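You operate a simulated robot arm through the tools that you are given. There is no shell and no other tool. Be economical: measure what you need, move in short steps, check, and stop when the job is done.

You are at the controls of a simulated two-armed robot. One attempt, no reset.

JOB
On the top of the check bench, fold the white cloth in half and then in half again.

The check looks at the end state, three seconds after you hand in, the way a careful person would. Anything else that was tipped, shoved, dropped, spilled or broken makes it a failure. Flat cloth is picked up by pressing the open fingertips on it (5 to 10 N) and closing them slowly along it; thin cloth reads only 2 to 8 mm in the jaws.

ROBOT AND FRAMES
Two 7-joint arms with two-finger parallel grippers on one trunk, on a base that drives. Base frame: it is fixed to the floor where the robot stands at the start and does not move with it; the origin is under the middle of the robot, x ahead of it, y to its left, z up. Readings come in mm, rad, newtons and seconds.
The left shoulder is at the start at [70, 133, 1151], the right one opposite. Places, roughly: top of the check bench [600, -100, 900]. Payload 1.57 kg a hand.
Tool frame (each hand has its own): the origin (TCP) lies between the finger pads and is the grasp point; the fingertips stand 30 mm ahead of it; z points along the fingers, y is the line along which they close. Largest opening 80 mm; finger width 17, thickness 12; the body of the gripper, 40 by 82 mm, starts 80 mm behind the TCP.
Orientation is told as [roll, pitch, yaw] about the base's x, y, z axes, in that order, counted from this pose: with the fingers straight down and closing along the base's y, the tool's x points along the base's -x, its y along +y and its z along -z.

CONTROLS
- The arms move only by the tool step_arm. It takes "left_plan", "right_plan" or both (then of equal length, played together; a hand with none holds still); each is a list of rows, each a list of 7 numbers: the shift along the tool's x, y, z in units of 250 mm (1.0 is 250 mm), then the turn, a rotation vector about the tool's x, y, z in units of 90 degrees (1.0 is 90 degrees), then the finger opening in m, from 0 to 0.08. In form: [[tx, ty, tz, ax, ay, az, gripper], ...]. A call has 1 to 8 rows; each row is the pose to reach, as a shift and turn from the pose commanded when the call began, along the tool's axes at that moment. A call with a number of a shift or a turn outside -1 to 1 is refused whole. A row lasts 0.2 s, in which the tool goes at most 50 mm and 0.15 rad; a call with a longer step from one row to the next is refused whole, and so is a gripper value outside its range. A pose out of reach is approached as far as the arm can. The call stops where the force on the tool passes 40 N (or 10 N more than at its start, if that is more) or the arm is blocked; 0.2 s more then pass. Each finger travels about 153 mm/s and halts on what it meets, pressing with about 29 N; the grip force reading is that of the motor and also rises with nothing between the fingers. The clock runs only during rows and for 0.2 s after the last one: add rows that repeat a pose to give the fingers time. It gives the time, the measured TCP pose, the force on the tool (base axes), the opening and the grip force at its end, in the units of the frame above (readings bear some noise).
- Cameras (640 x 400 px; columns grow to the right, rows downward): "scene" is now at [136, 7.9, 1368.3]; the picture's right is [0.01, -1.00, 0.00], its down [-0.67, -0.01, -0.74] and it looks along [0.74, 0.01, -0.67] (base axes); focal length 250 px, centre (320, 200). "left" rides on the left gripper at [72, 7, -122] in its tool frame; the picture's right is [-0.09, 1.00, 0.00], its down [-0.84, -0.08, -0.54] and it looks along [-0.54, -0.05, 0.84] (tool axes); focal length 238 px, centre (320, 200). "right" rides on the right gripper at [72, -7, -122] in its tool frame; the picture's right is [0.09, 1.00, 0.00], its down [-0.84, 0.08, -0.54] and it looks along [-0.54, 0.05, 0.84] (tool axes); focal length 238 px, centre (320, 200). There is no depth. A picture from a camera that has moved, and an enlarged one, comes with that camera's place and axes in the base frame and with its lens. The place of the scene camera against the robot may be out by one fixed shift of up to 12 mm in any direction.
- grab_frame(camera): a new picture of that camera. It takes no simulated time.
- raise_lower(by): slides the trunk up (or, below 0, down) by that many mm; the arms and the scene camera ride with it, the base frame stays. It gives what a move gives, with no picture.
- roll_base(legs): drives the robot by 1 to 6 legs, each [ahead, left, turn to the left] in mm, mm and rad, along the robot's own axes; the way and the turn of a leg run together, so that a leg with both is an arc; at most 1500 mm and 3.142 rad a leg. The arms and the cameras ride along, it lands a little off, and it stops where it bumps. It gives what a move gives.
- aim_head(pan, tilt): turns the head with the scene camera to pan (to the left, within 1.501 rad either way) and tilt (down, from -0.506 to 1.204), counted from straight ahead of the robot. It gives what a move gives.
- close_up(camera, box): a new picture of the part [left, top, right, bottom] of that camera's present view, enlarged. It takes no simulated time.
- close_job(): hands the job in; it is judged then, once.

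Work in short steps. Places have to be worked out from the pictures, the camera data and where the tool is seen: move nearer, look again, correct. Check each grasp and each placing, and mend what went wrong. You have 120 turns and 100 pictures in all, those below and enlarged ones among them. Open the grippers and draw the arms clear of the work before you hand the job in, unless the task says otherwise; then end with one line.

The tools are called by a JSON object that holds its "fn" and its "kwargs". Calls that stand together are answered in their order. step_arm: Moves the arms, as the interface text tells. Its arguments: {"type":"object","properties":{"left_plan":{"type":"array"},"right_plan":{"type":"array"}},"required":[]} The other tools are called the same way: raise_lower (by) slides the trunk up or down; roll_base (legs) drives the base; aim_head (pan, tilt) turns the head that bears the scene camera; grab_frame (camera) takes a picture; close_up (camera, box) takes an enlarged picture of a part of a camera's view; close_job () hands the job in.

At the start:

```text
t: 0.0
left_eef_pos: [530.4, 165.6, 1110.2]
left_ee_rot: [0.001, 0.002, 0.002]
left_force: [0.6, 0.3, -0.8]
left_width: 80.0
left_grasp_force: 0.0
right_eef_pos: [411.3, -217.4, 1122.4]
right_ee_rot: [0.002, 0.001, -0.002]
right_force: [1.3, -0.2, -0.1]
right_width: 80.1
right_grasp_force: 0.0
trunk travel left (down, up): [-725.0, 215.0]
robot x, y, heading: [-3.3, -0.3, 0.005]
head pan, tilt: [0.012, 0.731]
```

scene: 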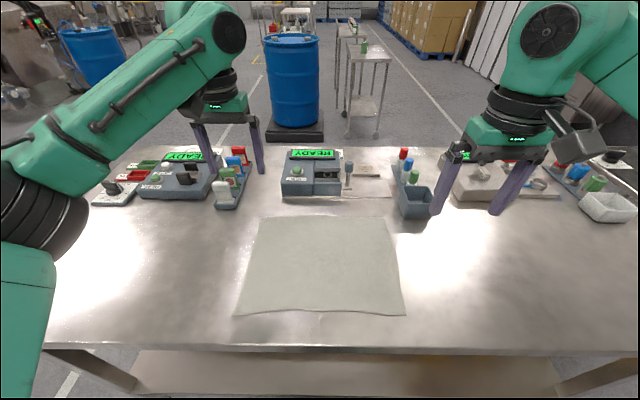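
right: 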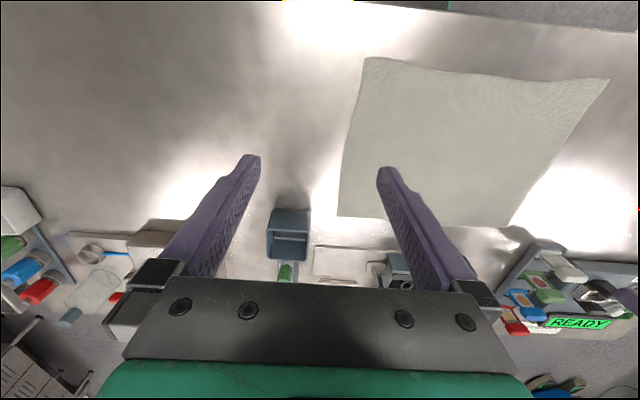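
left: 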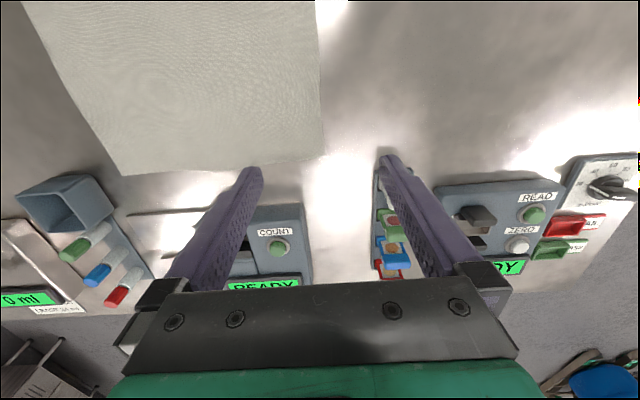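

The cloth looks to span about x 365–658, y −180…195. I'll move both hands above the near corners, still well clear of the bench, to look at them with the wrist cameras.

{"fn": "step_arm", "kwargs": {"left_plan": [[0.11, 0.003, 0.12, 0, 0, 0, 0.08], [0.22, 0.006, 0.24, 0, 0, 0, 0.08], [0.33, 0.009, 0.36, 0, 0, 0, 0.06], [0.44, 0.012, 0.48, 0, 0, 0, 0.04], [0.55, 0.014, 0.6, 0, 0, 0, 0.04], [0.62, 0.016, 0.68, 0, 0, 0, 0.04]], "right_plan": [[0.018, 0.042, 0.12, 0, 0, 0, 0.08], [0.036, 0.084, 0.24, 0, 0, 0, 0.08], [0.054, 0.126, 0.36, 0, 0, 0, 0.06], [0.072, 0.168, 0.48, 0, 0, 0, 0.04], [0.09, 0.21, 0.6, 0, 0, 0, 0.04], [0.104, 0.25, 0.72, 0, 0, 0, 0.04]]}}

{"fn": "grab_frame", "kwargs": {"camera": "left"}}

{"fn": "grab_frame", "kwargs": {"camera": "right"}}

```text
t: 1.4
left_eef_pos: [375.4, 166.0, 943.9]
left_ee_rot: [-0.001, 0.001, 0.0]
left_force: [-0.6, -0.3, -0.2]
left_width: 39.8
left_grasp_force: 0.0
right_eef_pos: [385.6, -156.2, 945.5]
right_ee_rot: [-0.001, 0.0, 0.0]
right_force: [-0.1, -0.7, 0.0]
right_width: 40.0
right_grasp_force: 0.1
trunk travel left (down, up): [-725.0, 215.0]
robot x, y, heading: [0.1, 0.3, -0.001]
head pan, tilt: [0.012, 0.731]
```

```text
96 pictures are left
camera left: at [303.4, 173.4, 1064.9], right [0.09, 1.0, 0.0], down [0.84, -0.07, 0.54], along [0.54, -0.05, -0.84], focal length 238 px, centre (320, 200)
```

left: 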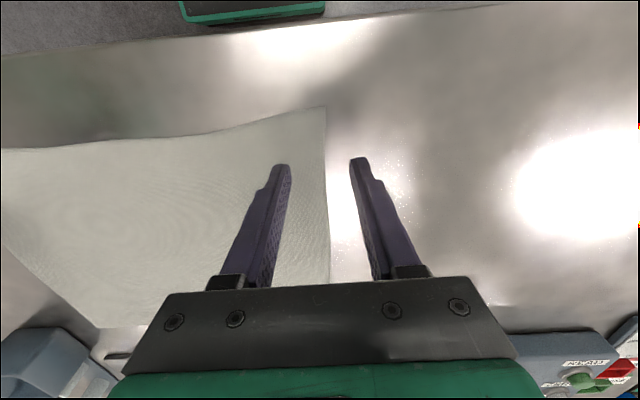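

```text
95 pictures are left
camera right: at [313.1, -163.0, 1065.3], right [-0.09, 1.0, 0.0], down [0.84, 0.08, 0.54], along [0.54, 0.05, -0.84], focal length 238 px, centre (320, 200)
```

right: 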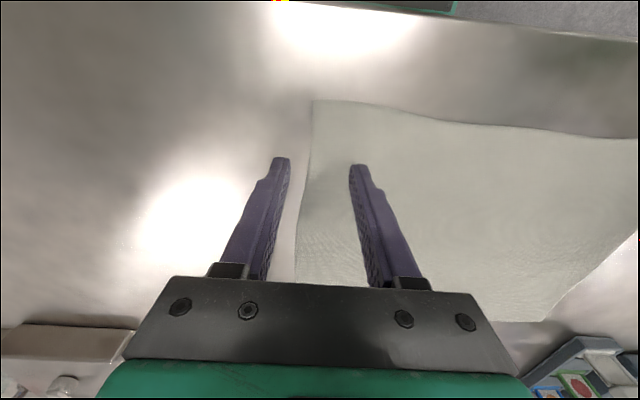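

Near corners come out near (352, 172) and (353, −165). I'll centre each hand about 25 mm inside its corner and come down to just above the surface.

{"fn": "step_arm", "kwargs": {"left_plan": [[0.044, -0.1, 0.0, 0, 0, 0, 0.03], [0.044, -0.1, 0.1, 0, 0, 0, 0.03], [0.044, -0.1, 0.18, 0, 0, 0, 0.03]], "right_plan": [[0.084, 0.09, 0.0, 0, 0, 0, 0.03], [0.084, 0.09, 0.1, 0, 0, 0, 0.03], [0.084, 0.09, 0.18, 0, 0, 0, 0.03]]}}

{"fn": "grab_frame", "kwargs": {"camera": "left"}}

{"fn": "grab_frame", "kwargs": {"camera": "right"}}

```text
t: 2.2
left_eef_pos: [366.6, 141.9, 911.4]
left_ee_rot: [-0.004, -0.019, 0.001]
left_force: [-1.9, 0.5, 10.1]
left_width: 30.1
left_grasp_force: 0.0
right_eef_pos: [363.0, -132.1, 912.3]
right_ee_rot: [0.003, -0.006, 0.001]
right_force: [-1.4, 0.1, 7.7]
right_width: 29.9
right_grasp_force: 0.1
trunk travel left (down, up): [-725.0, 215.0]
robot x, y, heading: [1.3, 1.8, -0.001]
head pan, tilt: [0.012, 0.731]
stopped in row 3 (left hand): the force on the tool passed its limit (the readings are from after the stop); the commanded pose is now the measured one
```

```text
94 pictures are left
camera left: at [292.0, 149.2, 1031.7], right [0.09, 1.0, 0.0], down [0.83, -0.07, 0.56], along [0.56, -0.05, -0.83], focal length 238 px, centre (320, 200)
```

left: 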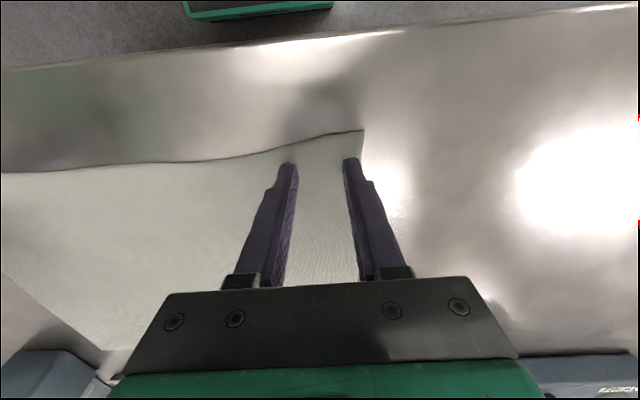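

```text
93 pictures are left
camera right: at [290.8, -139.0, 1031.7], right [-0.09, 1.0, 0.0], down [0.83, 0.08, 0.55], along [0.54, 0.05, -0.84], focal length 238 px, centre (320, 200)
```

right: 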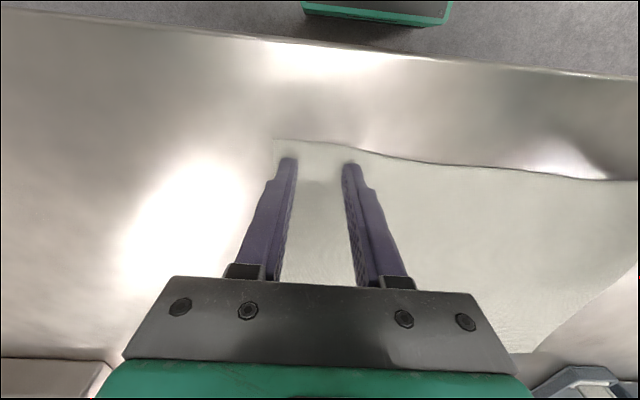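

Touched at TCP z≈911, so the surface is about z 880; fingers stand on the cloth at both near corners. Now I press a little (≈8 mm of command) and close slowly.

{"fn": "step_arm", "kwargs": {"left_plan": [[0, 0, 0.03, 0, 0, 0, 0.03], [0, 0, 0.03, 0, 0, 0, 0.025], [0, 0, 0.03, 0, 0, 0, 0.02], [0, 0, 0.03, 0, 0, 0, 0.015], [0, 0, 0.03, 0, 0, 0, 0.01], [0, 0, 0.03, 0, 0, 0, 0.005], [0, 0, 0.03, 0, 0, 0, 0.0], [0, 0, 0.03, 0, 0, 0, 0.0]], "right_plan": [[0, 0, 0.03, 0, 0, 0, 0.03], [0, 0, 0.03, 0, 0, 0, 0.025], [0, 0, 0.03, 0, 0, 0, 0.02], [0, 0, 0.03, 0, 0, 0, 0.015], [0, 0, 0.03, 0, 0, 0, 0.01], [0, 0, 0.03, 0, 0, 0, 0.005], [0, 0, 0.03, 0, 0, 0, 0.0], [0, 0, 0.03, 0, 0, 0, 0.0]]}}

{"fn": "grab_frame", "kwargs": {"camera": "left"}}

{"fn": "grab_frame", "kwargs": {"camera": "right"}}

```text
t: 2.6
left_eef_pos: [369.8, 141.2, 911.8]
left_ee_rot: [-0.006, -0.043, 0.005]
left_force: [-2.6, 1.7, 23.4]
left_width: 9.6
left_grasp_force: 26.3
right_eef_pos: [364.8, -133.6, 910.4]
right_ee_rot: [0.01, -0.023, -0.002]
right_force: [-2.9, -3.2, 25.9]
right_width: 0.0
right_grasp_force: 20.1
trunk travel left (down, up): [-725.0, 215.0]
robot x, y, heading: [-3.7, -2.3, -0.001]
head pan, tilt: [0.012, 0.731]
stopped in row 2 (right hand): the force on the tool passed its limit (the readings are from after the stop); the commanded pose is now the measured one
```

```text
92 pictures are left
camera left: at [292.2, 149.0, 1030.1], right [0.09, 1.0, 0.0], down [0.81, -0.07, 0.58], along [0.57, -0.05, -0.82], focal length 238 px, centre (320, 200)
```

left: 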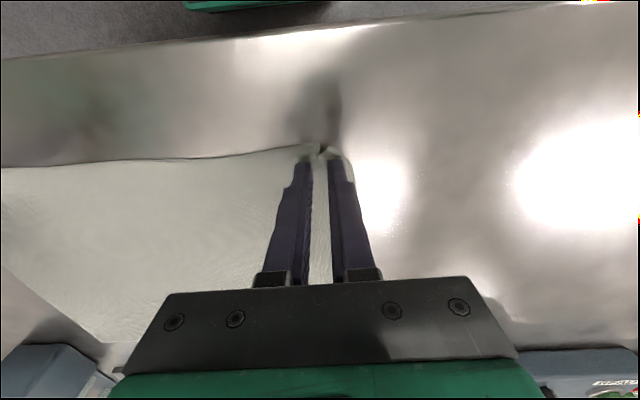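

```text
91 pictures are left
camera right: at [290.7, -139.3, 1030.3], right [-0.09, 1.0, 0.01], down [0.82, 0.07, 0.56], along [0.56, 0.06, -0.83], focal length 238 px, centre (320, 200)
```

right: 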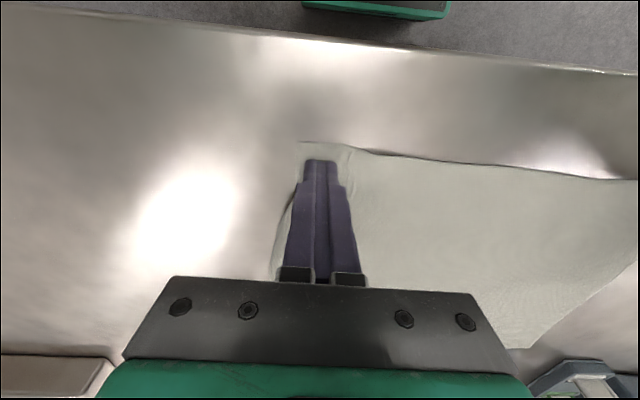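

The left jaws read 9.6 mm on a ridge, but the right closed empty because of too hard a press. I'll lift the right a few mm, reopen it and ease the left press while keeping it shut.

{"fn": "step_arm", "kwargs": {"left_plan": [[0, 0, -0.01, 0, 0.014, 0, 0.0], [0, 0, -0.02, 0, 0.027, 0, 0.0], [0, 0, -0.02, 0, 0.027, 0, 0.0], [0, 0, -0.02, 0, 0.027, 0, 0.0]], "right_plan": [[0, 0, -0.04, 0, 0.01, 0, 0.0], [0, 0, -0.06, 0, 0.014, 0, 0.03], [0, 0, -0.06, 0, 0.014, 0, 0.03], [0, 0, -0.06, 0, 0.014, 0, 0.03]]}}

{"fn": "grab_frame", "kwargs": {"camera": "left"}}

{"fn": "grab_frame", "kwargs": {"camera": "right"}}

```text
t: 3.6
left_eef_pos: [371.0, 141.7, 911.7]
left_ee_rot: [-0.004, 0.014, 0.004]
left_force: [-0.7, -0.5, 0.8]
left_width: 0.4
left_grasp_force: 21.2
right_eef_pos: [367.4, -130.9, 921.6]
right_ee_rot: [0.007, 0.008, -0.001]
right_force: [0.0, -0.2, 0.4]
right_width: 29.9
right_grasp_force: 0.1
trunk travel left (down, up): [-725.0, 215.0]
robot x, y, heading: [2.4, -3.4, -0.002]
head pan, tilt: [0.012, 0.731]
```

```text
90 pictures are left
camera left: at [300.4, 149.6, 1034.6], right [0.09, 1.0, -0.01], down [0.84, -0.07, 0.53], along [0.53, -0.05, -0.85], focal length 238 px, centre (320, 200)
```

left: 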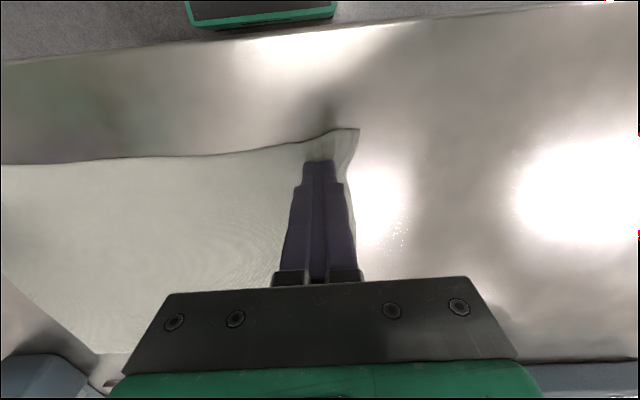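

```text
89 pictures are left
camera right: at [297.0, -138.4, 1042.5], right [-0.09, 1.0, 0.01], down [0.84, 0.07, 0.54], along [0.53, 0.05, -0.84], focal length 238 px, centre (320, 200)
```

right: 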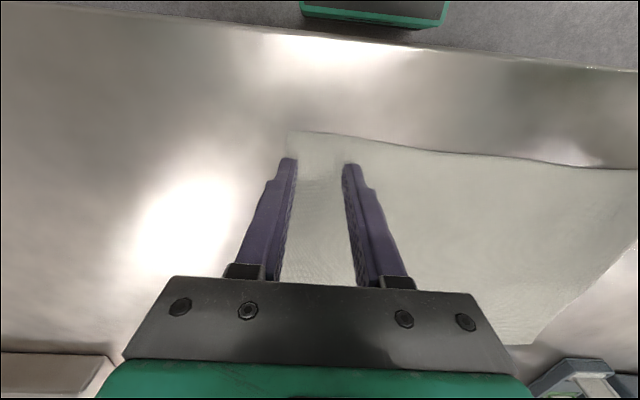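

Both slipped empty. I'll lift the left as well, reopen and shift both slightly inward and toward the edge for a gentler second try.

{"fn": "step_arm", "kwargs": {"left_plan": [[0, 0, -0.036, 0, 0, 0, 0.0], [0.04, -0.02, -0.036, 0, -0.009, 0, 0.03], [0.04, -0.02, -0.036, 0, -0.009, 0, 0.03], [0.04, -0.02, -0.006, 0, -0.009, 0, 0.03]], "right_plan": [[0, 0, 0, 0, 0, 0, 0.03], [0.03, 0.02, 0, 0, -0.005, 0, 0.03], [0.03, 0.02, 0, 0, -0.005, 0, 0.03], [0.03, 0.02, 0.03, 0, -0.005, 0, 0.03]]}}

```text
t: 4.6
left_eef_pos: [360.5, 137.6, 913.5]
left_ee_rot: [-0.003, -0.001, 0.006]
left_force: [0.1, 0.0, -0.4]
left_width: 29.9
left_grasp_force: 0.0
right_eef_pos: [359.7, -127.6, 914.9]
right_ee_rot: [0.007, -0.001, -0.002]
right_force: [-0.3, 0.9, -0.3]
right_width: 30.0
right_grasp_force: 0.0
trunk travel left (down, up): [-725.0, 215.0]
robot x, y, heading: [0.1, -0.7, -0.0]
head pan, tilt: [0.012, 0.731]
```

Just above contact. I step down 1 mm at a time to read the contact force.

{"fn": "step_arm", "kwargs": {"left_plan": [[0, 0, 0.006, 0, 0, 0, 0.03], [0, 0, 0.012, 0, 0, 0, 0.03], [0, 0, 0.016, 0, 0, 0, 0.03]], "right_plan": [[0, 0, 0.008, 0, 0, 0, 0.03], [0, 0, 0.016, 0, 0, 0, 0.03], [0, 0, 0.022, 0, 0, 0, 0.03]]}}

```text
t: 5.4
left_eef_pos: [361.7, 138.5, 911.6]
left_ee_rot: [-0.004, -0.006, 0.006]
left_force: [1.3, 0.1, 11.3]
left_width: 30.5
left_grasp_force: 0.1
right_eef_pos: [359.8, -127.8, 910.1]
right_ee_rot: [0.009, -0.005, -0.002]
right_force: [1.0, -0.1, 10.1]
right_width: 30.0
right_grasp_force: 0.1
trunk travel left (down, up): [-725.0, 215.0]
robot x, y, heading: [-1.3, -4.2, -0.004]
head pan, tilt: [0.012, 0.731]
```

About 10 N each; I ease off half a millimetre and close slowly.

{"fn": "step_arm", "kwargs": {"left_plan": [[0, 0, -0.002, 0, 0, 0, 0.027], [0, 0, -0.002, 0, 0, 0, 0.024], [0, 0, -0.002, 0, 0, 0, 0.021], [0, 0, -0.002, 0, 0, 0, 0.018], [0, 0, -0.002, 0, 0, 0, 0.015], [0, 0, -0.002, 0, 0, 0, 0.012], [0, 0, -0.002, 0, 0, 0, 0.009], [0, 0, -0.002, 0, 0, 0, 0.007]], "right_plan": [[0, 0, -0.002, 0, 0, 0, 0.027], [0, 0, -0.002, 0, 0, 0, 0.024], [0, 0, -0.002, 0, 0, 0, 0.021], [0, 0, -0.002, 0, 0, 0, 0.018], [0, 0, -0.002, 0, 0, 0, 0.015], [0, 0, -0.002, 0, 0, 0, 0.012], [0, 0, -0.002, 0, 0, 0, 0.009], [0, 0, -0.002, 0, 0, 0, 0.007]]}}

{"fn": "grab_frame", "kwargs": {"camera": "left"}}

{"fn": "grab_frame", "kwargs": {"camera": "right"}}

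```text
t: 7.2
left_eef_pos: [360.7, 137.4, 911.8]
left_ee_rot: [-0.005, -0.005, 0.006]
left_force: [-0.2, -0.1, 10.6]
left_width: 4.5
left_grasp_force: 0.0
right_eef_pos: [359.0, -126.1, 910.3]
right_ee_rot: [0.007, -0.005, -0.002]
right_force: [0.4, 1.1, 16.4]
right_width: 7.8
right_grasp_force: 0.1
trunk travel left (down, up): [-725.0, 215.0]
robot x, y, heading: [0.2, -0.2, -0.007]
head pan, tilt: [0.012, 0.731]
```

```text
88 pictures are left
camera left: at [287.0, 144.5, 1032.7], right [0.09, 1.0, 0.0], down [0.83, -0.07, 0.55], along [0.54, -0.05, -0.84], focal length 238 px, centre (320, 200)
```

left: 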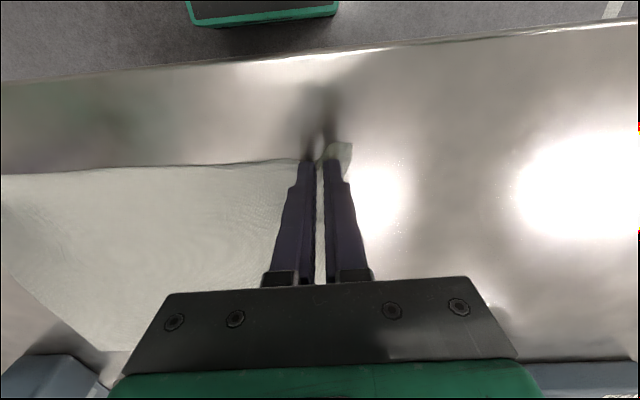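

```text
87 pictures are left
camera right: at [286.1, -132.7, 1031.6], right [-0.09, 1.0, 0.01], down [0.83, 0.07, 0.55], along [0.54, 0.05, -0.84], focal length 238 px, centre (320, 200)
```

right: 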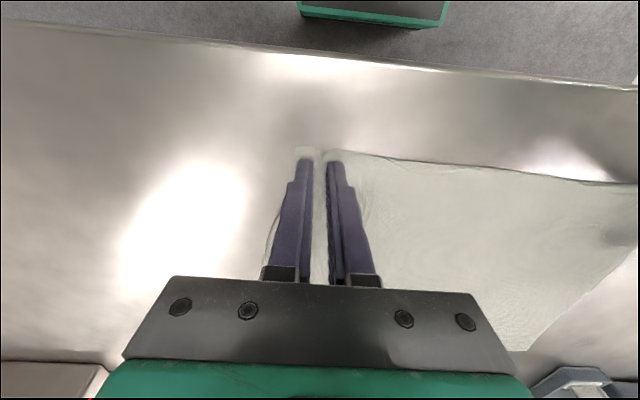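

A cloth ridge stands between the fingers of both hands. I finish closing while easing off the press, then check the widths.

{"fn": "step_arm", "kwargs": {"left_plan": [[0, 0, 0, 0, 0, 0, 0.003], [0, 0, 0, 0, 0, 0, 0.0], [0, 0, -0.004, 0, 0, 0, 0.0], [0, 0, -0.01, 0, 0, 0, 0.0]], "right_plan": [[0, 0, 0, 0, 0, 0, 0.005], [0, 0, 0, 0, 0, 0, 0.002], [0, 0, -0.004, 0, 0, 0, 0.0], [0, 0, -0.01, 0, 0, 0, 0.0]]}}

{"fn": "grab_frame", "kwargs": {"camera": "left"}}

{"fn": "grab_frame", "kwargs": {"camera": "right"}}

```text
t: 8.2
left_eef_pos: [361.9, 137.2, 913.4]
left_ee_rot: [-0.005, 0.0, 0.005]
left_force: [0.6, 0.0, -1.1]
left_width: 0.0
left_grasp_force: 21.1
right_eef_pos: [359.6, -127.6, 912.4]
right_ee_rot: [0.005, 0.001, -0.002]
right_force: [-0.6, 0.6, 6.0]
right_width: 1.8
right_grasp_force: 23.9
trunk travel left (down, up): [-725.0, 215.0]
robot x, y, heading: [-0.9, -1.0, 0.002]
head pan, tilt: [0.012, 0.731]
```

```text
86 pictures are left
camera left: at [288.7, 144.3, 1034.0], right [0.09, 1.0, 0.0], down [0.84, -0.07, 0.54], along [0.54, -0.05, -0.84], focal length 238 px, centre (320, 200)
```

left: 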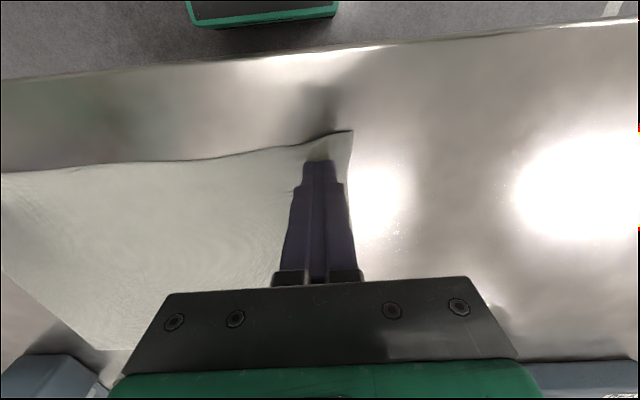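

```text
85 pictures are left
camera right: at [287.8, -133.1, 1032.1], right [-0.09, 1.0, 0.01], down [0.84, 0.07, 0.54], along [0.54, 0.05, -0.84], focal length 238 px, centre (320, 200)
```

right: 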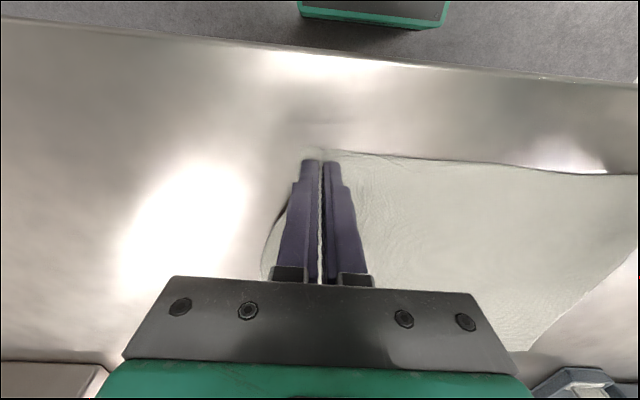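

Left slipped out again; right shows 1.8 mm with a ridge visible. I test the right with a small lift, and raise and reopen the left a bit wider, further in.

{"fn": "step_arm", "kwargs": {"left_plan": [[0, 0, -0.02, 0, 0, 0, 0.0], [0, -0.02, -0.02, 0, 0, 0, 0.04], [0, -0.032, -0.02, 0, 0, 0, 0.04], [0, -0.032, 0.0, 0, 0, 0, 0.04]], "right_plan": [[0, 0, 0, 0, 0, 0, 0.0], [0, 0, -0.01, 0, 0, 0, 0.0], [0, 0, -0.02, 0, 0, 0, 0.0], [0, 0, -0.03, 0, 0, 0, 0.0]]}}

{"fn": "grab_frame", "kwargs": {"camera": "right"}}

```text
t: 9.2
left_eef_pos: [363.4, 130.2, 913.2]
left_ee_rot: [-0.006, -0.002, 0.007]
left_force: [-1.2, 0.0, -1.1]
left_width: 40.1
left_grasp_force: 0.0
right_eef_pos: [360.2, -126.9, 919.9]
right_ee_rot: [0.006, 0.001, -0.003]
right_force: [0.1, 0.5, -0.8]
right_width: 1.9
right_grasp_force: 23.5
trunk travel left (down, up): [-725.0, 215.0]
robot x, y, heading: [2.3, 0.6, -0.001]
head pan, tilt: [0.012, 0.731]
```

```text
84 pictures are left
camera right: at [288.3, -133.5, 1039.9], right [-0.09, 1.0, 0.01], down [0.84, 0.07, 0.54], along [0.54, 0.05, -0.84], focal length 238 px, centre (320, 200)
```

right: 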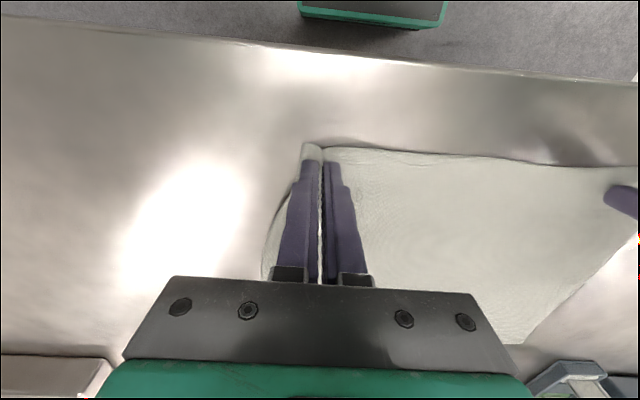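

Right holds a ridge at 1.9 mm. Now press the left (about 12 N) and close slowly, staying pressed until the grip force is up.

{"fn": "step_arm", "kwargs": {"left_plan": [[0, 0, 0.008, 0, 0, 0, 0.04], [0, 0, 0.016, 0, 0, 0, 0.04], [0, 0, 0.018, 0, 0, 0, 0.036], [0, 0, 0.018, 0, 0, 0, 0.032], [0, 0, 0.018, 0, 0, 0, 0.028], [0, 0, 0.018, 0, 0, 0, 0.024], [0, 0, 0.018, 0, 0, 0, 0.02], [0, 0, 0.018, 0, 0, 0, 0.016]]}}

{"fn": "grab_frame", "kwargs": {"camera": "left"}}

```text
t: 10.8
left_eef_pos: [362.0, 128.1, 911.5]
left_ee_rot: [-0.01, -0.012, 0.005]
left_force: [-3.2, -2.8, 18.2]
left_width: 20.6
left_grasp_force: 0.8
right_eef_pos: [358.6, -127.2, 919.6]
right_ee_rot: [0.007, -0.004, -0.002]
right_force: [-0.8, 1.1, -0.6]
right_width: 1.9
right_grasp_force: 23.4
trunk travel left (down, up): [-725.0, 215.0]
robot x, y, heading: [2.1, 0.8, 0.003]
head pan, tilt: [0.012, 0.731]
stopped in row 7 (left hand): the force on the tool passed its limit (the readings are from after the stop); the commanded pose is now the measured one
```

```text
83 pictures are left
camera left: at [288.1, 135.3, 1032.0], right [0.09, 1.0, -0.01], down [0.83, -0.07, 0.55], along [0.55, -0.05, -0.83], focal length 238 px, centre (320, 200)
```

left: 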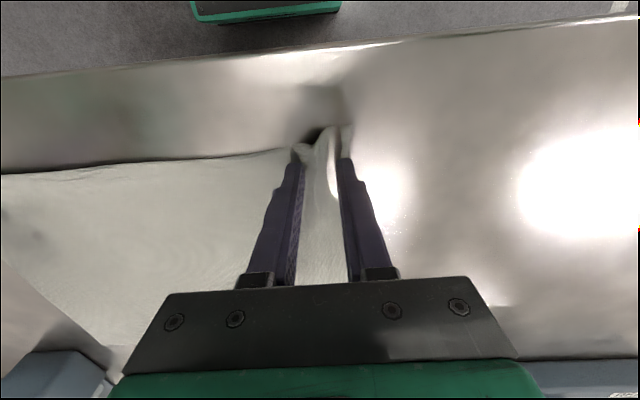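

A good ridge has formed. I continue closing with a light press.

{"fn": "step_arm", "kwargs": {"left_plan": [[0, 0, 0.006, 0, 0, 0, 0.018], [0, 0, 0.006, 0, 0, 0, 0.015], [0, 0, 0.006, 0, 0, 0, 0.012], [0, 0, 0.006, 0, 0, 0, 0.009], [0, 0, 0.006, 0, 0, 0, 0.006], [0, 0, 0.006, 0, 0, 0, 0.003], [0, 0, 0.006, 0, 0, 0, 0.0], [0, 0, 0.006, 0, 0, 0, 0.0]]}}

{"fn": "grab_frame", "kwargs": {"camera": "left"}}

```text
t: 11.4
left_eef_pos: [362.8, 127.9, 910.9]
left_ee_rot: [-0.01, -0.021, 0.004]
left_force: [-2.6, -4.7, 18.7]
left_width: 13.7
left_grasp_force: 1.0
right_eef_pos: [359.1, -125.8, 920.8]
right_ee_rot: [0.011, -0.005, 0.001]
right_force: [-0.3, 2.0, -0.2]
right_width: 2.3
right_grasp_force: 24.0
trunk travel left (down, up): [-725.0, 215.0]
robot x, y, heading: [2.4, 2.2, -0.003]
head pan, tilt: [0.012, 0.731]
stopped in row 3 (left hand): the force on the tool passed its limit (the readings are from after the stop); the commanded pose is now the measured one
```

```text
82 pictures are left
camera left: at [288.6, 135.2, 1031.4], right [0.09, 1.0, -0.01], down [0.83, -0.07, 0.56], along [0.56, -0.06, -0.83], focal length 238 px, centre (320, 200)
```

left: 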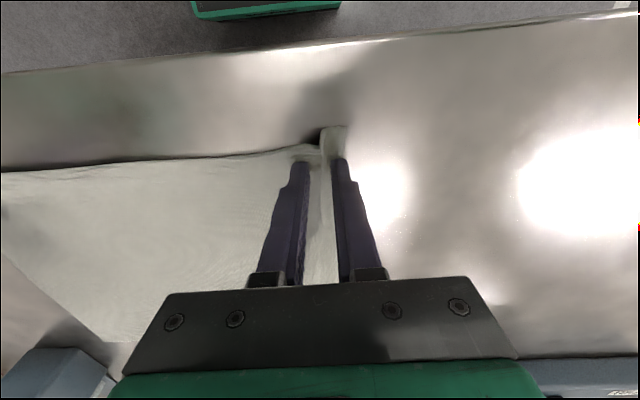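

Ridge is still there at 13.7 mm. The fingers jam down while closing, so I ease the command up about 1 mm and go on.

{"fn": "step_arm", "kwargs": {"left_plan": [[0, 0, -0.002, 0, 0.006, 0, 0.011], [0, 0, -0.002, 0, 0.006, 0, 0.009], [0, 0, -0.002, 0, 0.006, 0, 0.007], [0, 0, -0.002, 0, 0.006, 0, 0.005], [0, 0, -0.002, 0, 0.006, 0, 0.003], [0, 0, -0.002, 0, 0.006, 0, 0.0], [0, 0, -0.002, 0, 0.006, 0, 0.0], [0, 0, -0.002, 0, 0.006, 0, 0.0]]}}

{"fn": "grab_frame", "kwargs": {"camera": "left"}}

```text
t: 13.2
left_eef_pos: [363.2, 126.9, 912.3]
left_ee_rot: [-0.009, -0.009, 0.005]
left_force: [1.1, -10.3, 28.4]
left_width: 2.8
left_grasp_force: 23.6
right_eef_pos: [358.0, -126.7, 920.7]
right_ee_rot: [0.012, -0.003, -0.001]
right_force: [-0.1, 10.4, -0.1]
right_width: 2.2
right_grasp_force: 23.7
trunk travel left (down, up): [-725.0, 215.0]
robot x, y, heading: [4.0, 0.5, 0.001]
head pan, tilt: [0.012, 0.731]
```

```text
81 pictures are left
camera left: at [289.0, 134.4, 1032.2], right [0.09, 1.0, -0.01], down [0.83, -0.07, 0.55], along [0.55, -0.05, -0.84], focal length 238 px, centre (320, 200)
```

left: 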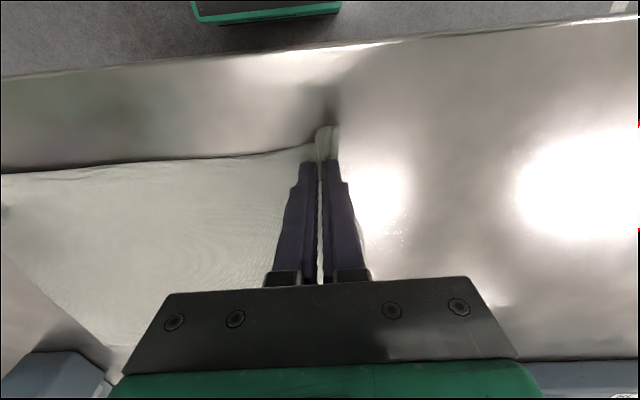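

Both hands hold cloth (2.8 and 2.2 mm) with it taut between them. I lift 30 mm, easing hands 3 mm together each.

{"fn": "step_arm", "kwargs": {"left_plan": [[0, -0.006, -0.03, 0, 0.006, 0, 0.0], [0, -0.012, -0.06, 0, 0.006, 0, 0.0], [0, -0.012, -0.09, 0, 0.006, 0, 0.0], [0, -0.012, -0.12, 0, 0.006, 0, 0.0]], "right_plan": [[0, 0.006, 0, 0, 0, 0, 0.0], [0, 0.012, -0.03, 0, 0, 0, 0.0], [0, 0.012, -0.06, 0, 0, 0, 0.0], [0, 0.012, -0.09, 0, 0, 0, 0.0]]}}

{"fn": "grab_frame", "kwargs": {"camera": "left"}}

{"fn": "grab_frame", "kwargs": {"camera": "scene"}}

```text
t: 14.2
left_eef_pos: [363.7, 126.5, 940.4]
left_ee_rot: [-0.007, 0.003, 0.004]
left_force: [0.3, -5.2, -0.6]
left_width: 2.5
left_grasp_force: 23.8
right_eef_pos: [361.1, -124.4, 940.8]
right_ee_rot: [0.007, 0.0, -0.001]
right_force: [0.4, 4.9, 0.1]
right_width: 2.1
right_grasp_force: 24.0
trunk travel left (down, up): [-725.0, 215.0]
robot x, y, heading: [0.1, 0.2, 0.005]
head pan, tilt: [0.012, 0.731]
```

```text
80 pictures are left
camera left: at [292.1, 133.5, 1062.6], right [0.09, 1.0, -0.01], down [0.84, -0.07, 0.54], along [0.54, -0.05, -0.84], focal length 238 px, centre (320, 200)
```

left: 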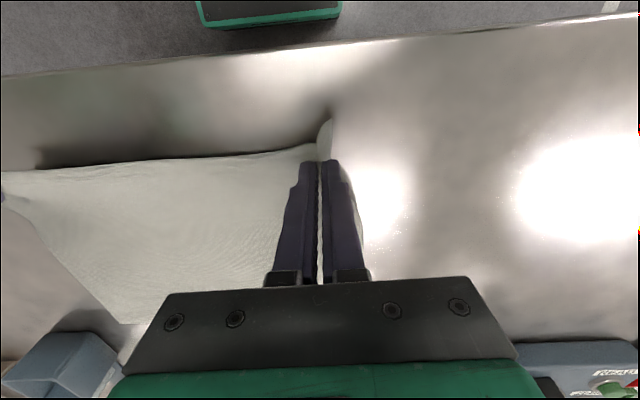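

```text
79 pictures are left
camera scene: at [136.2, 8.1, 1368.3], right [0.01, -1.0, 0.0], down [-0.67, -0.01, -0.74], along [0.74, 0.01, -0.67], focal length 250 px, centre (320, 200)
```

scene: 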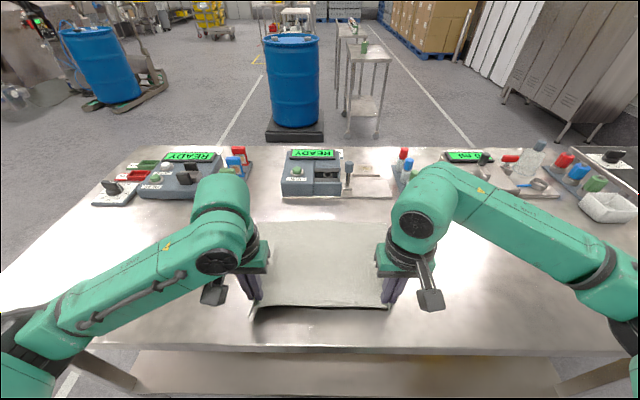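

The grips hold, but folding forward would leave the corner flaps turned back, as the hands can't tilt over the devices. Folding from the far edge toward me lets the hands tilt naturally, so I lay this edge down again and release.

{"fn": "step_arm", "kwargs": {"left_plan": [[0, 0.006, 0.04, 0, 0, 0, 0.0], [0, 0.012, 0.08, 0, 0, 0, 0.0], [0, 0.012, 0.11, 0, 0, 0, 0.0], [0, 0.012, 0.112, 0, 0, 0, 0.01], [0, 0.012, 0.112, 0, 0, 0, 0.025], [0, 0.012, 0.1, 0, 0, 0, 0.04], [0, 0.012, -0.04, 0, 0, 0, 0.04], [0, 0.012, -0.2, 0, 0, 0, 0.04]], "right_plan": [[0, -0.006, 0.04, 0, 0, 0, 0.0], [0, -0.012, 0.08, 0, 0, 0, 0.0], [0, -0.012, 0.11, 0, 0, 0, 0.0], [0, -0.012, 0.112, 0, 0, 0, 0.01], [0, -0.012, 0.112, 0, 0, 0, 0.025], [0, -0.012, 0.1, 0, 0, 0, 0.04], [0, -0.012, -0.04, 0, 0, 0, 0.04], [0, -0.012, -0.2, 0, 0, 0, 0.04]]}}

{"fn": "grab_frame", "kwargs": {"camera": "scene"}}

```text
t: 16.1
left_eef_pos: [365.6, 129.4, 989.1]
left_ee_rot: [-0.007, 0.005, 0.005]
left_force: [0.7, -0.2, 0.8]
left_width: 40.0
left_grasp_force: 0.1
right_eef_pos: [360.1, -124.3, 992.7]
right_ee_rot: [0.009, -0.003, 0.003]
right_force: [-0.2, -0.1, 0.1]
right_width: 39.9
right_grasp_force: 0.0
trunk travel left (down, up): [-725.0, 215.0]
robot x, y, heading: [-2.5, -0.3, -0.001]
head pan, tilt: [0.012, 0.731]
```

```text
78 pictures are left
camera scene: at [135.9, 8.2, 1368.3], right [0.01, -1.0, 0.0], down [-0.67, -0.01, -0.74], along [0.74, 0.01, -0.67], focal length 250 px, centre (320, 200)
```

scene: 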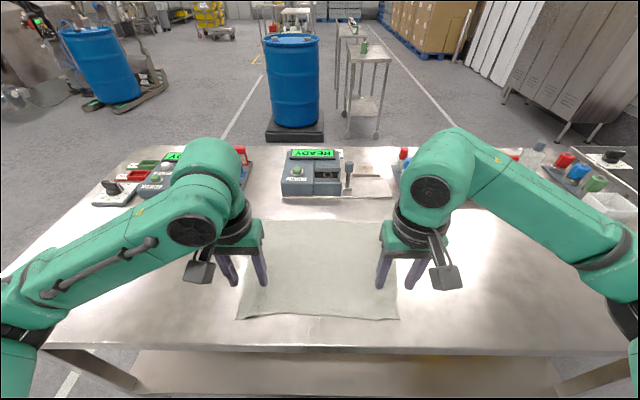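

The cloth is flat again. I move both hands ahead to look at the far corners (edge estimated at x≈609).

{"fn": "step_arm", "kwargs": {"left_plan": [[-0.16, 0, 0, 0, 0, 0, 0.04], [-0.32, 0, 0, 0, 0, 0, 0.04], [-0.48, 0, 0, 0, 0, 0, 0.04], [-0.64, 0.02, 0, 0, 0, 0, 0.04], [-0.78, 0.03, 0, 0, 0, 0, 0.04]], "right_plan": [[-0.16, 0, 0, 0, 0, 0, 0.04], [-0.32, 0, 0, 0, 0, 0, 0.04], [-0.48, 0, 0, 0, 0, 0, 0.04], [-0.64, 0, 0, 0, 0, 0, 0.04], [-0.8, 0, 0, 0, 0, 0, 0.04]]}}

{"fn": "grab_frame", "kwargs": {"camera": "left"}}

{"fn": "grab_frame", "kwargs": {"camera": "right"}}

```text
t: 17.2
left_eef_pos: [561.9, 137.7, 985.8]
left_ee_rot: [-0.01, 0.005, 0.005]
left_force: [0.5, 0.1, -0.6]
left_width: 39.8
left_grasp_force: 0.0
right_eef_pos: [562.9, -124.5, 990.0]
right_ee_rot: [0.006, -0.002, 0.0]
right_force: [1.1, 0.4, 0.5]
right_width: 39.8
right_grasp_force: 0.0
trunk travel left (down, up): [-725.0, 215.0]
robot x, y, heading: [0.8, 0.2, 0.001]
head pan, tilt: [0.012, 0.731]
```

```text
77 pictures are left
camera left: at [489.9, 144.3, 1107.7], right [0.09, 1.0, -0.01], down [0.84, -0.07, 0.54], along [0.53, -0.05, -0.84], focal length 238 px, centre (320, 200)
```

left: 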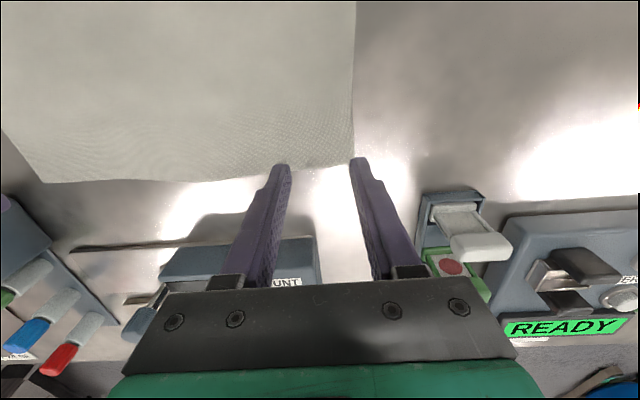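

```text
76 pictures are left
camera right: at [490.3, -132.2, 1111.4], right [-0.09, 1.0, 0.01], down [0.84, 0.07, 0.54], along [0.54, 0.06, -0.84], focal length 238 px, centre (320, 200)
```

right: 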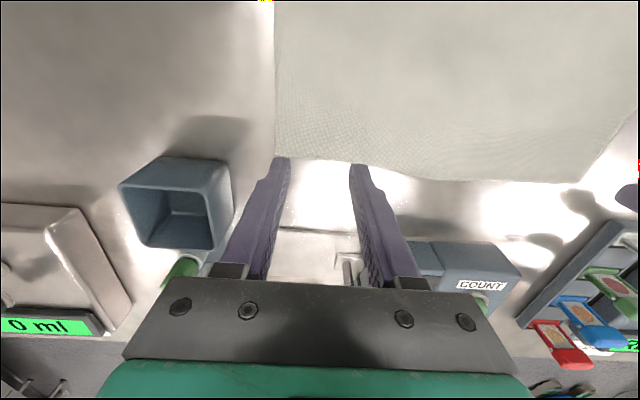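

Far corners at about (586, 169) and (590, −168). I set hands at x≈575, y≈±130 and come down to just above the cloth.

{"fn": "step_arm", "kwargs": {"left_plan": [[-0.052, -0.032, 0.1, 0.005, -0.003, 0, 0.04], [-0.052, -0.032, 0.2, 0.005, -0.003, 0, 0.04], [-0.052, -0.032, 0.26, 0.005, -0.003, 0, 0.04], [-0.052, -0.032, 0.284, 0.005, -0.003, 0, 0.04]], "right_plan": [[-0.05, -0.022, 0.1, -0.004, 0, 0, 0.04], [-0.05, -0.022, 0.2, -0.004, 0, 0, 0.04], [-0.05, -0.022, 0.28, -0.004, 0, 0, 0.04], [-0.05, -0.022, 0.302, -0.004, 0, 0, 0.04]]}}

{"fn": "grab_frame", "kwargs": {"camera": "left"}}

{"fn": "grab_frame", "kwargs": {"camera": "right"}}

```text
t: 18.2
left_eef_pos: [573.3, 128.9, 916.9]
left_ee_rot: [-0.017, 0.001, 0.005]
left_force: [-0.6, 0.2, 0.0]
left_width: 40.2
left_grasp_force: 0.1
right_eef_pos: [575.0, -133.9, 915.8]
right_ee_rot: [0.016, 0.0, -0.002]
right_force: [0.4, 0.4, -0.5]
right_width: 39.9
right_grasp_force: 0.0
trunk travel left (down, up): [-725.0, 215.0]
robot x, y, heading: [2.7, -1.7, 0.002]
head pan, tilt: [0.012, 0.731]
```

```text
75 pictures are left
camera left: at [500.7, 137.7, 1038.3], right [0.09, 1.0, -0.02], down [0.84, -0.06, 0.54], along [0.54, -0.06, -0.84], focal length 238 px, centre (320, 200)
```

left: 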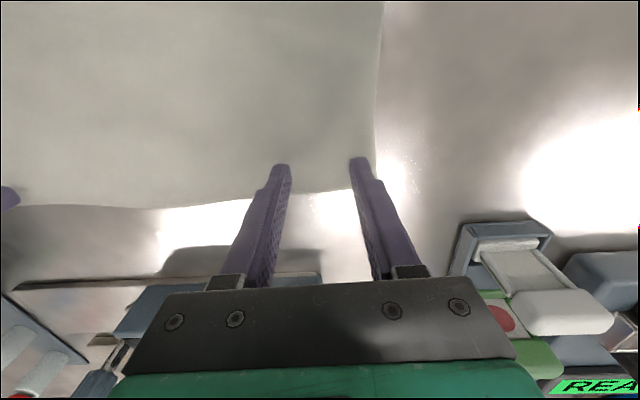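

```text
74 pictures are left
camera right: at [502.3, -141.1, 1036.8], right [-0.09, 1.0, 0.01], down [0.84, 0.07, 0.54], along [0.54, 0.06, -0.84], focal length 238 px, centre (320, 200)
```

right: 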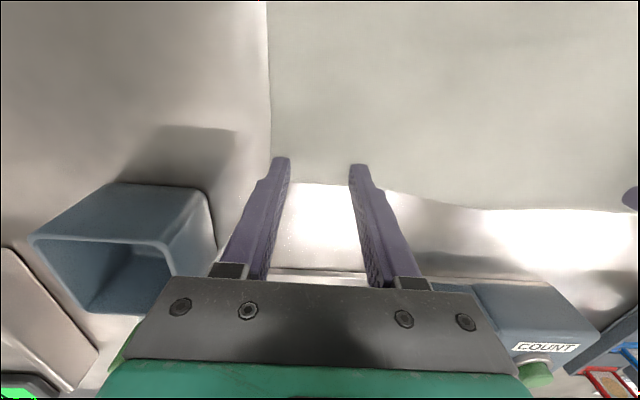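

Positions good. I fix the small roll, shift right 5 mm inward, and step down onto the cloth.

{"fn": "step_arm", "kwargs": {"left_plan": [[-0.016, 0.0, 0.0, -0.011, 0, 0, 0.04], [-0.016, 0.0, 0.012, -0.011, 0, 0, 0.04], [-0.016, 0.0, 0.02, -0.011, 0, 0, 0.04], [-0.016, 0.0, 0.024, -0.011, 0, 0, 0.04]], "right_plan": [[-0.004, 0.02, 0.0, 0.01, 0, 0, 0.04], [-0.004, 0.02, 0.012, 0.01, 0, 0, 0.04], [-0.004, 0.02, 0.018, 0.01, 0, 0, 0.04], [-0.004, 0.02, 0.022, 0.01, 0, 0, 0.04]]}}

```text
t: 19.2
left_eef_pos: [575.4, 128.6, 913.3]
left_ee_rot: [0.002, 0.001, 0.005]
left_force: [-0.7, -0.4, -0.9]
left_width: 40.1
left_grasp_force: 0.0
right_eef_pos: [572.1, -126.4, 912.4]
right_ee_rot: [0.0, -0.004, -0.001]
right_force: [0.3, -0.7, 3.5]
right_width: 39.9
right_grasp_force: 0.1
trunk travel left (down, up): [-725.0, 215.0]
robot x, y, heading: [3.1, -1.0, -0.004]
head pan, tilt: [0.012, 0.731]
```

Right is touching (3.5 N), left not quite. A little further down.

{"fn": "step_arm", "kwargs": {"left_plan": [[0, 0, 0.006, 0, 0, 0, 0.04], [0, 0, 0.01, 0, 0, 0, 0.04]], "right_plan": [[0, 0, 0.004, 0, 0, 0, 0.04], [0, 0, 0.007, 0, 0, 0, 0.04]]}}

```text
t: 19.9
left_eef_pos: [573.3, 129.1, 912.8]
left_ee_rot: [0.0, -0.006, 0.006]
left_force: [1.9, 1.1, 11.5]
left_width: 40.1
left_grasp_force: 0.0
right_eef_pos: [572.6, -127.0, 911.8]
right_ee_rot: [0.0, -0.006, -0.001]
right_force: [1.9, -0.7, 11.7]
right_width: 39.9
right_grasp_force: 0.1
trunk travel left (down, up): [-725.0, 215.0]
robot x, y, heading: [0.6, 0.6, -0.001]
head pan, tilt: [0.012, 0.731]
```

Both at ≈11.5 N. Closing slowly.

{"fn": "step_arm", "kwargs": {"left_plan": [[0, 0, 0, 0, 0, 0, 0.037], [0, 0, 0, 0, 0, 0, 0.034], [0, 0, 0, 0, 0, 0, 0.031], [0, 0, -0.001, 0, 0, 0, 0.028], [0, 0, -0.001, 0, 0, 0, 0.025], [0, 0, -0.002, 0, 0, 0, 0.022], [0, 0, -0.002, 0, 0, 0, 0.019], [0, 0, -0.003, 0, 0, 0, 0.016]], "right_plan": [[0, 0, 0, 0, 0, 0, 0.037], [0, 0, 0, 0, 0, 0, 0.034], [0, 0, 0, 0, 0, 0, 0.031], [0, 0, -0.001, 0, 0, 0, 0.028], [0, 0, -0.001, 0, 0, 0, 0.025], [0, 0, -0.002, 0, 0, 0, 0.022], [0, 0, -0.002, 0, 0, 0, 0.019], [0, 0, -0.003, 0, 0, 0, 0.016]]}}

{"fn": "grab_frame", "kwargs": {"camera": "left"}}

{"fn": "grab_frame", "kwargs": {"camera": "right"}}

```text
t: 21.6
left_eef_pos: [573.8, 128.2, 912.2]
left_ee_rot: [0.003, -0.002, 0.007]
left_force: [-0.8, 0.0, 7.1]
left_width: 15.3
left_grasp_force: 0.1
right_eef_pos: [571.9, -127.9, 912.4]
right_ee_rot: [-0.002, -0.003, -0.001]
right_force: [-0.5, -0.9, 4.8]
right_width: 16.6
right_grasp_force: 0.4
trunk travel left (down, up): [-725.0, 215.0]
robot x, y, heading: [4.1, 1.8, 0.001]
head pan, tilt: [0.012, 0.731]
```

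```text
73 pictures are left
camera left: at [501.5, 134.7, 1033.0], right [0.09, 1.0, 0.0], down [0.84, -0.07, 0.54], along [0.54, -0.04, -0.84], focal length 238 px, centre (320, 200)
```

left: 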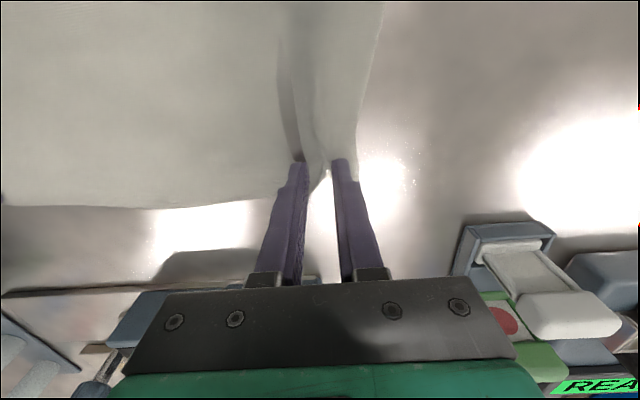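

```text
72 pictures are left
camera right: at [499.7, -133.3, 1032.0], right [-0.09, 1.0, 0.0], down [0.84, 0.08, 0.54], along [0.54, 0.05, -0.84], focal length 238 px, centre (320, 200)
```

right: 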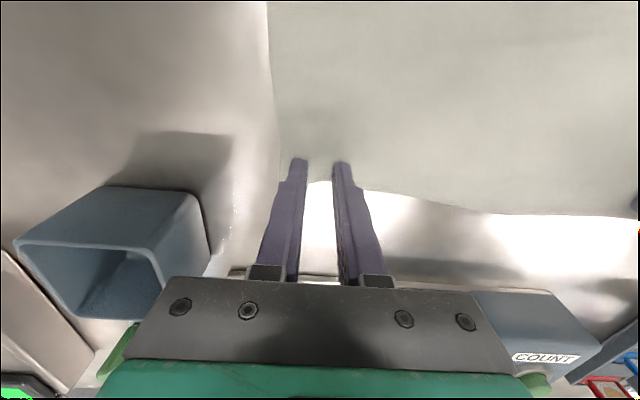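

Left has a ridge; right slid over the cloth. I finish closing the left and lift/reopen the right.

{"fn": "step_arm", "kwargs": {"left_plan": [[0, 0, 0, 0, 0, 0, 0.013], [0, 0, 0, 0, 0, 0, 0.01], [0, 0, 0, 0, 0, 0, 0.007], [0, 0, 0, 0, 0, 0, 0.004], [0, 0, 0, 0, 0, 0, 0.0], [0, 0, 0, 0, 0, 0, 0.0], [0, 0, 0, 0, 0, 0, 0.0]], "right_plan": [[0, 0, -0.02, 0, 0, 0, 0.016], [0, 0, -0.02, 0, 0, 0, 0.03], [0, 0, -0.02, 0, 0, 0, 0.04], [0, 0, -0.01, 0, 0, 0, 0.04], [0, 0, 0.0, 0, 0, 0, 0.04], [0, 0, 0.004, 0, 0, 0, 0.04], [0, 0, 0.008, 0, 0, 0, 0.04]]}}

{"fn": "grab_frame", "kwargs": {"camera": "left"}}

```text
t: 23.2
left_eef_pos: [575.0, 128.5, 911.7]
left_ee_rot: [0.003, -0.002, 0.005]
left_force: [1.3, -0.7, 4.1]
left_width: 2.5
left_grasp_force: 23.6
right_eef_pos: [573.2, -127.3, 911.3]
right_ee_rot: [0.0, -0.006, -0.001]
right_force: [0.0, -1.1, 9.3]
right_width: 39.5
right_grasp_force: 0.0
trunk travel left (down, up): [-725.0, 215.0]
robot x, y, heading: [0.5, 3.4, 0.002]
head pan, tilt: [0.012, 0.731]
```

```text
71 pictures are left
camera left: at [501.8, 134.5, 1033.1], right [0.09, 1.0, 0.0], down [0.84, -0.07, 0.54], along [0.54, -0.05, -0.84], focal length 238 px, centre (320, 200)
```

left: 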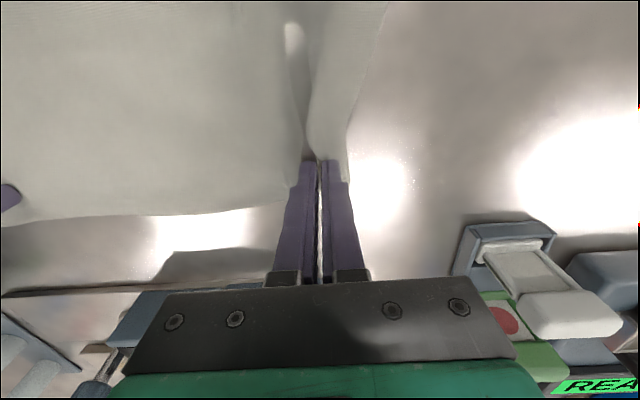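

Left holds (2.5 mm). Right: press ≈14 N and close slowly.

{"fn": "step_arm", "kwargs": {"right_plan": [[0, 0, 0.006, 0, 0, 0, 0.04], [0, 0, 0.006, 0, 0, 0, 0.037], [0, 0, 0.006, 0, 0, 0, 0.034], [0, 0, 0.006, 0, 0, 0, 0.031], [0, 0, 0.006, 0, 0, 0, 0.028], [0, 0, 0.006, 0, 0, 0, 0.025], [0, 0, 0.005, 0, 0, 0, 0.022], [0, 0, 0.004, 0, 0, 0, 0.019]]}}

{"fn": "grab_frame", "kwargs": {"camera": "right"}}

```text
t: 25.1
left_eef_pos: [572.4, 130.0, 913.8]
left_ee_rot: [0.0, -0.003, 0.006]
left_force: [-0.9, -1.4, 0.8]
left_width: 2.6
left_grasp_force: 23.4
right_eef_pos: [570.0, -127.3, 911.1]
right_ee_rot: [0.001, -0.007, 0.0]
right_force: [-1.5, -0.1, 29.4]
right_width: 19.3
right_grasp_force: 0.0
trunk travel left (down, up): [-725.0, 215.0]
robot x, y, heading: [2.7, 1.5, -0.001]
head pan, tilt: [0.012, 0.731]
```

```text
70 pictures are left
camera right: at [497.5, -132.4, 1031.1], right [-0.09, 1.0, 0.0], down [0.83, 0.08, 0.55], along [0.55, 0.05, -0.84], focal length 238 px, centre (320, 200)
```

right: 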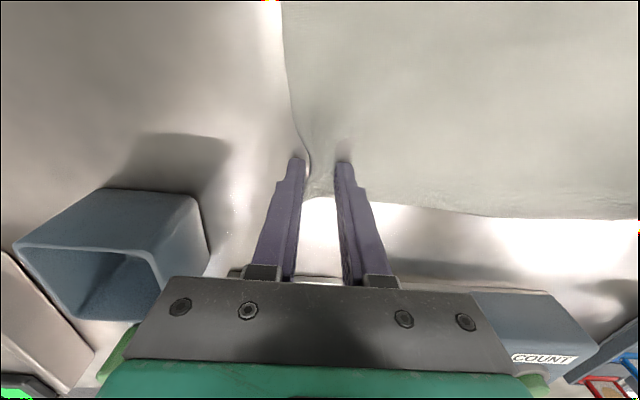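

The outer finger slid off the side edge. I lift, reopen and shift 14 mm further inward.

{"fn": "step_arm", "kwargs": {"right_plan": [[0, 0, -0.02, 0, 0, 0, 0.019], [0, 0, -0.04, 0, 0, 0, 0.03], [0, 0.03, -0.04, 0, 0, 0, 0.04], [-0.008, 0.056, -0.04, 0, 0, 0, 0.04], [-0.012, 0.056, -0.02, 0, 0, 0, 0.04], [-0.012, 0.056, -0.004, 0, 0, 0, 0.04], [-0.012, 0.056, 0.0, 0, 0, 0, 0.04]]}}

{"fn": "grab_frame", "kwargs": {"camera": "right"}}

```text
t: 26.6
left_eef_pos: [574.1, 128.4, 912.4]
left_ee_rot: [0.002, 0.001, 0.007]
left_force: [1.1, 0.2, 1.8]
left_width: 2.1
left_grasp_force: 24.0
right_eef_pos: [574.9, -112.0, 911.9]
right_ee_rot: [0.0, -0.006, -0.003]
right_force: [2.0, -2.1, 18.2]
right_width: 40.4
right_grasp_force: 0.9
trunk travel left (down, up): [-725.0, 215.0]
robot x, y, heading: [2.1, -0.8, 0.002]
head pan, tilt: [0.012, 0.731]
```

```text
69 pictures are left
camera right: at [502.4, -118.1, 1031.3], right [-0.09, 1.0, 0.0], down [0.83, 0.08, 0.55], along [0.55, 0.05, -0.84], focal length 238 px, centre (320, 200)
```

right: 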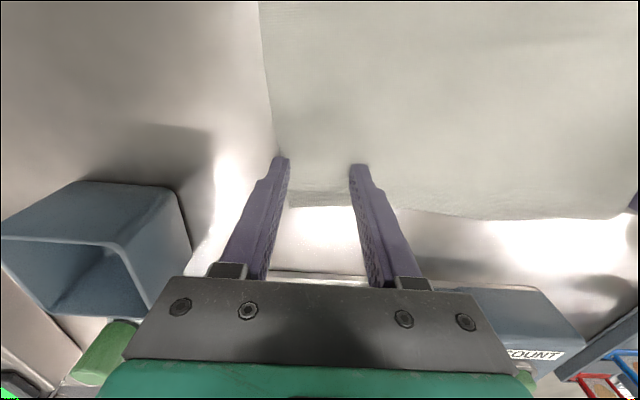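

The cloth's right edge has shifted to y≈−141, so the outer finger is still at the edge. I lift and move another 15 mm inward and 10 mm ahead.

{"fn": "step_arm", "kwargs": {"right_plan": [[0, 0, -0.03, 0, 0, 0, 0.04], [-0.02, 0.03, -0.04, 0, 0, 0, 0.04], [-0.04, 0.06, -0.04, 0, 0, 0, 0.04], [-0.04, 0.06, -0.02, 0, 0, 0, 0.04], [-0.04, 0.06, -0.004, 0, 0, 0, 0.04], [-0.04, 0.06, 0.0, 0, 0, 0, 0.04]]}}

{"fn": "grab_frame", "kwargs": {"camera": "right"}}

```text
t: 28.1
left_eef_pos: [573.0, 127.5, 912.9]
left_ee_rot: [0.002, -0.003, 0.006]
left_force: [0.2, 0.1, 0.0]
left_width: 2.4
left_grasp_force: 23.8
right_eef_pos: [585.9, -99.3, 910.9]
right_ee_rot: [0.0, -0.008, -0.001]
right_force: [3.7, -1.8, 24.5]
right_width: 39.8
right_grasp_force: 0.1
trunk travel left (down, up): [-725.0, 215.0]
robot x, y, heading: [-2.4, 0.3, -0.001]
head pan, tilt: [0.012, 0.731]
```

```text
68 pictures are left
camera right: at [513.0, -104.7, 1031.3], right [-0.09, 1.0, 0.0], down [0.83, 0.08, 0.55], along [0.55, 0.05, -0.84], focal length 238 px, centre (320, 200)
```

right: 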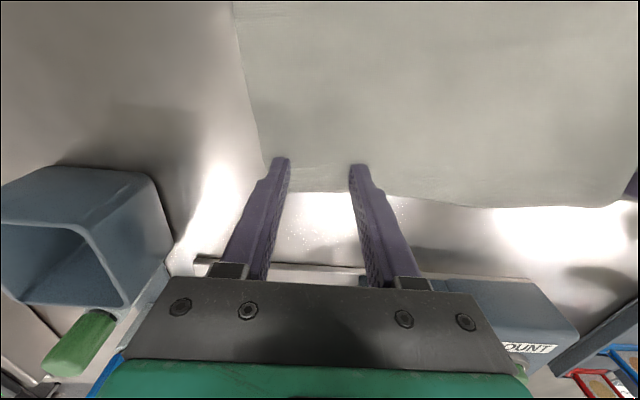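

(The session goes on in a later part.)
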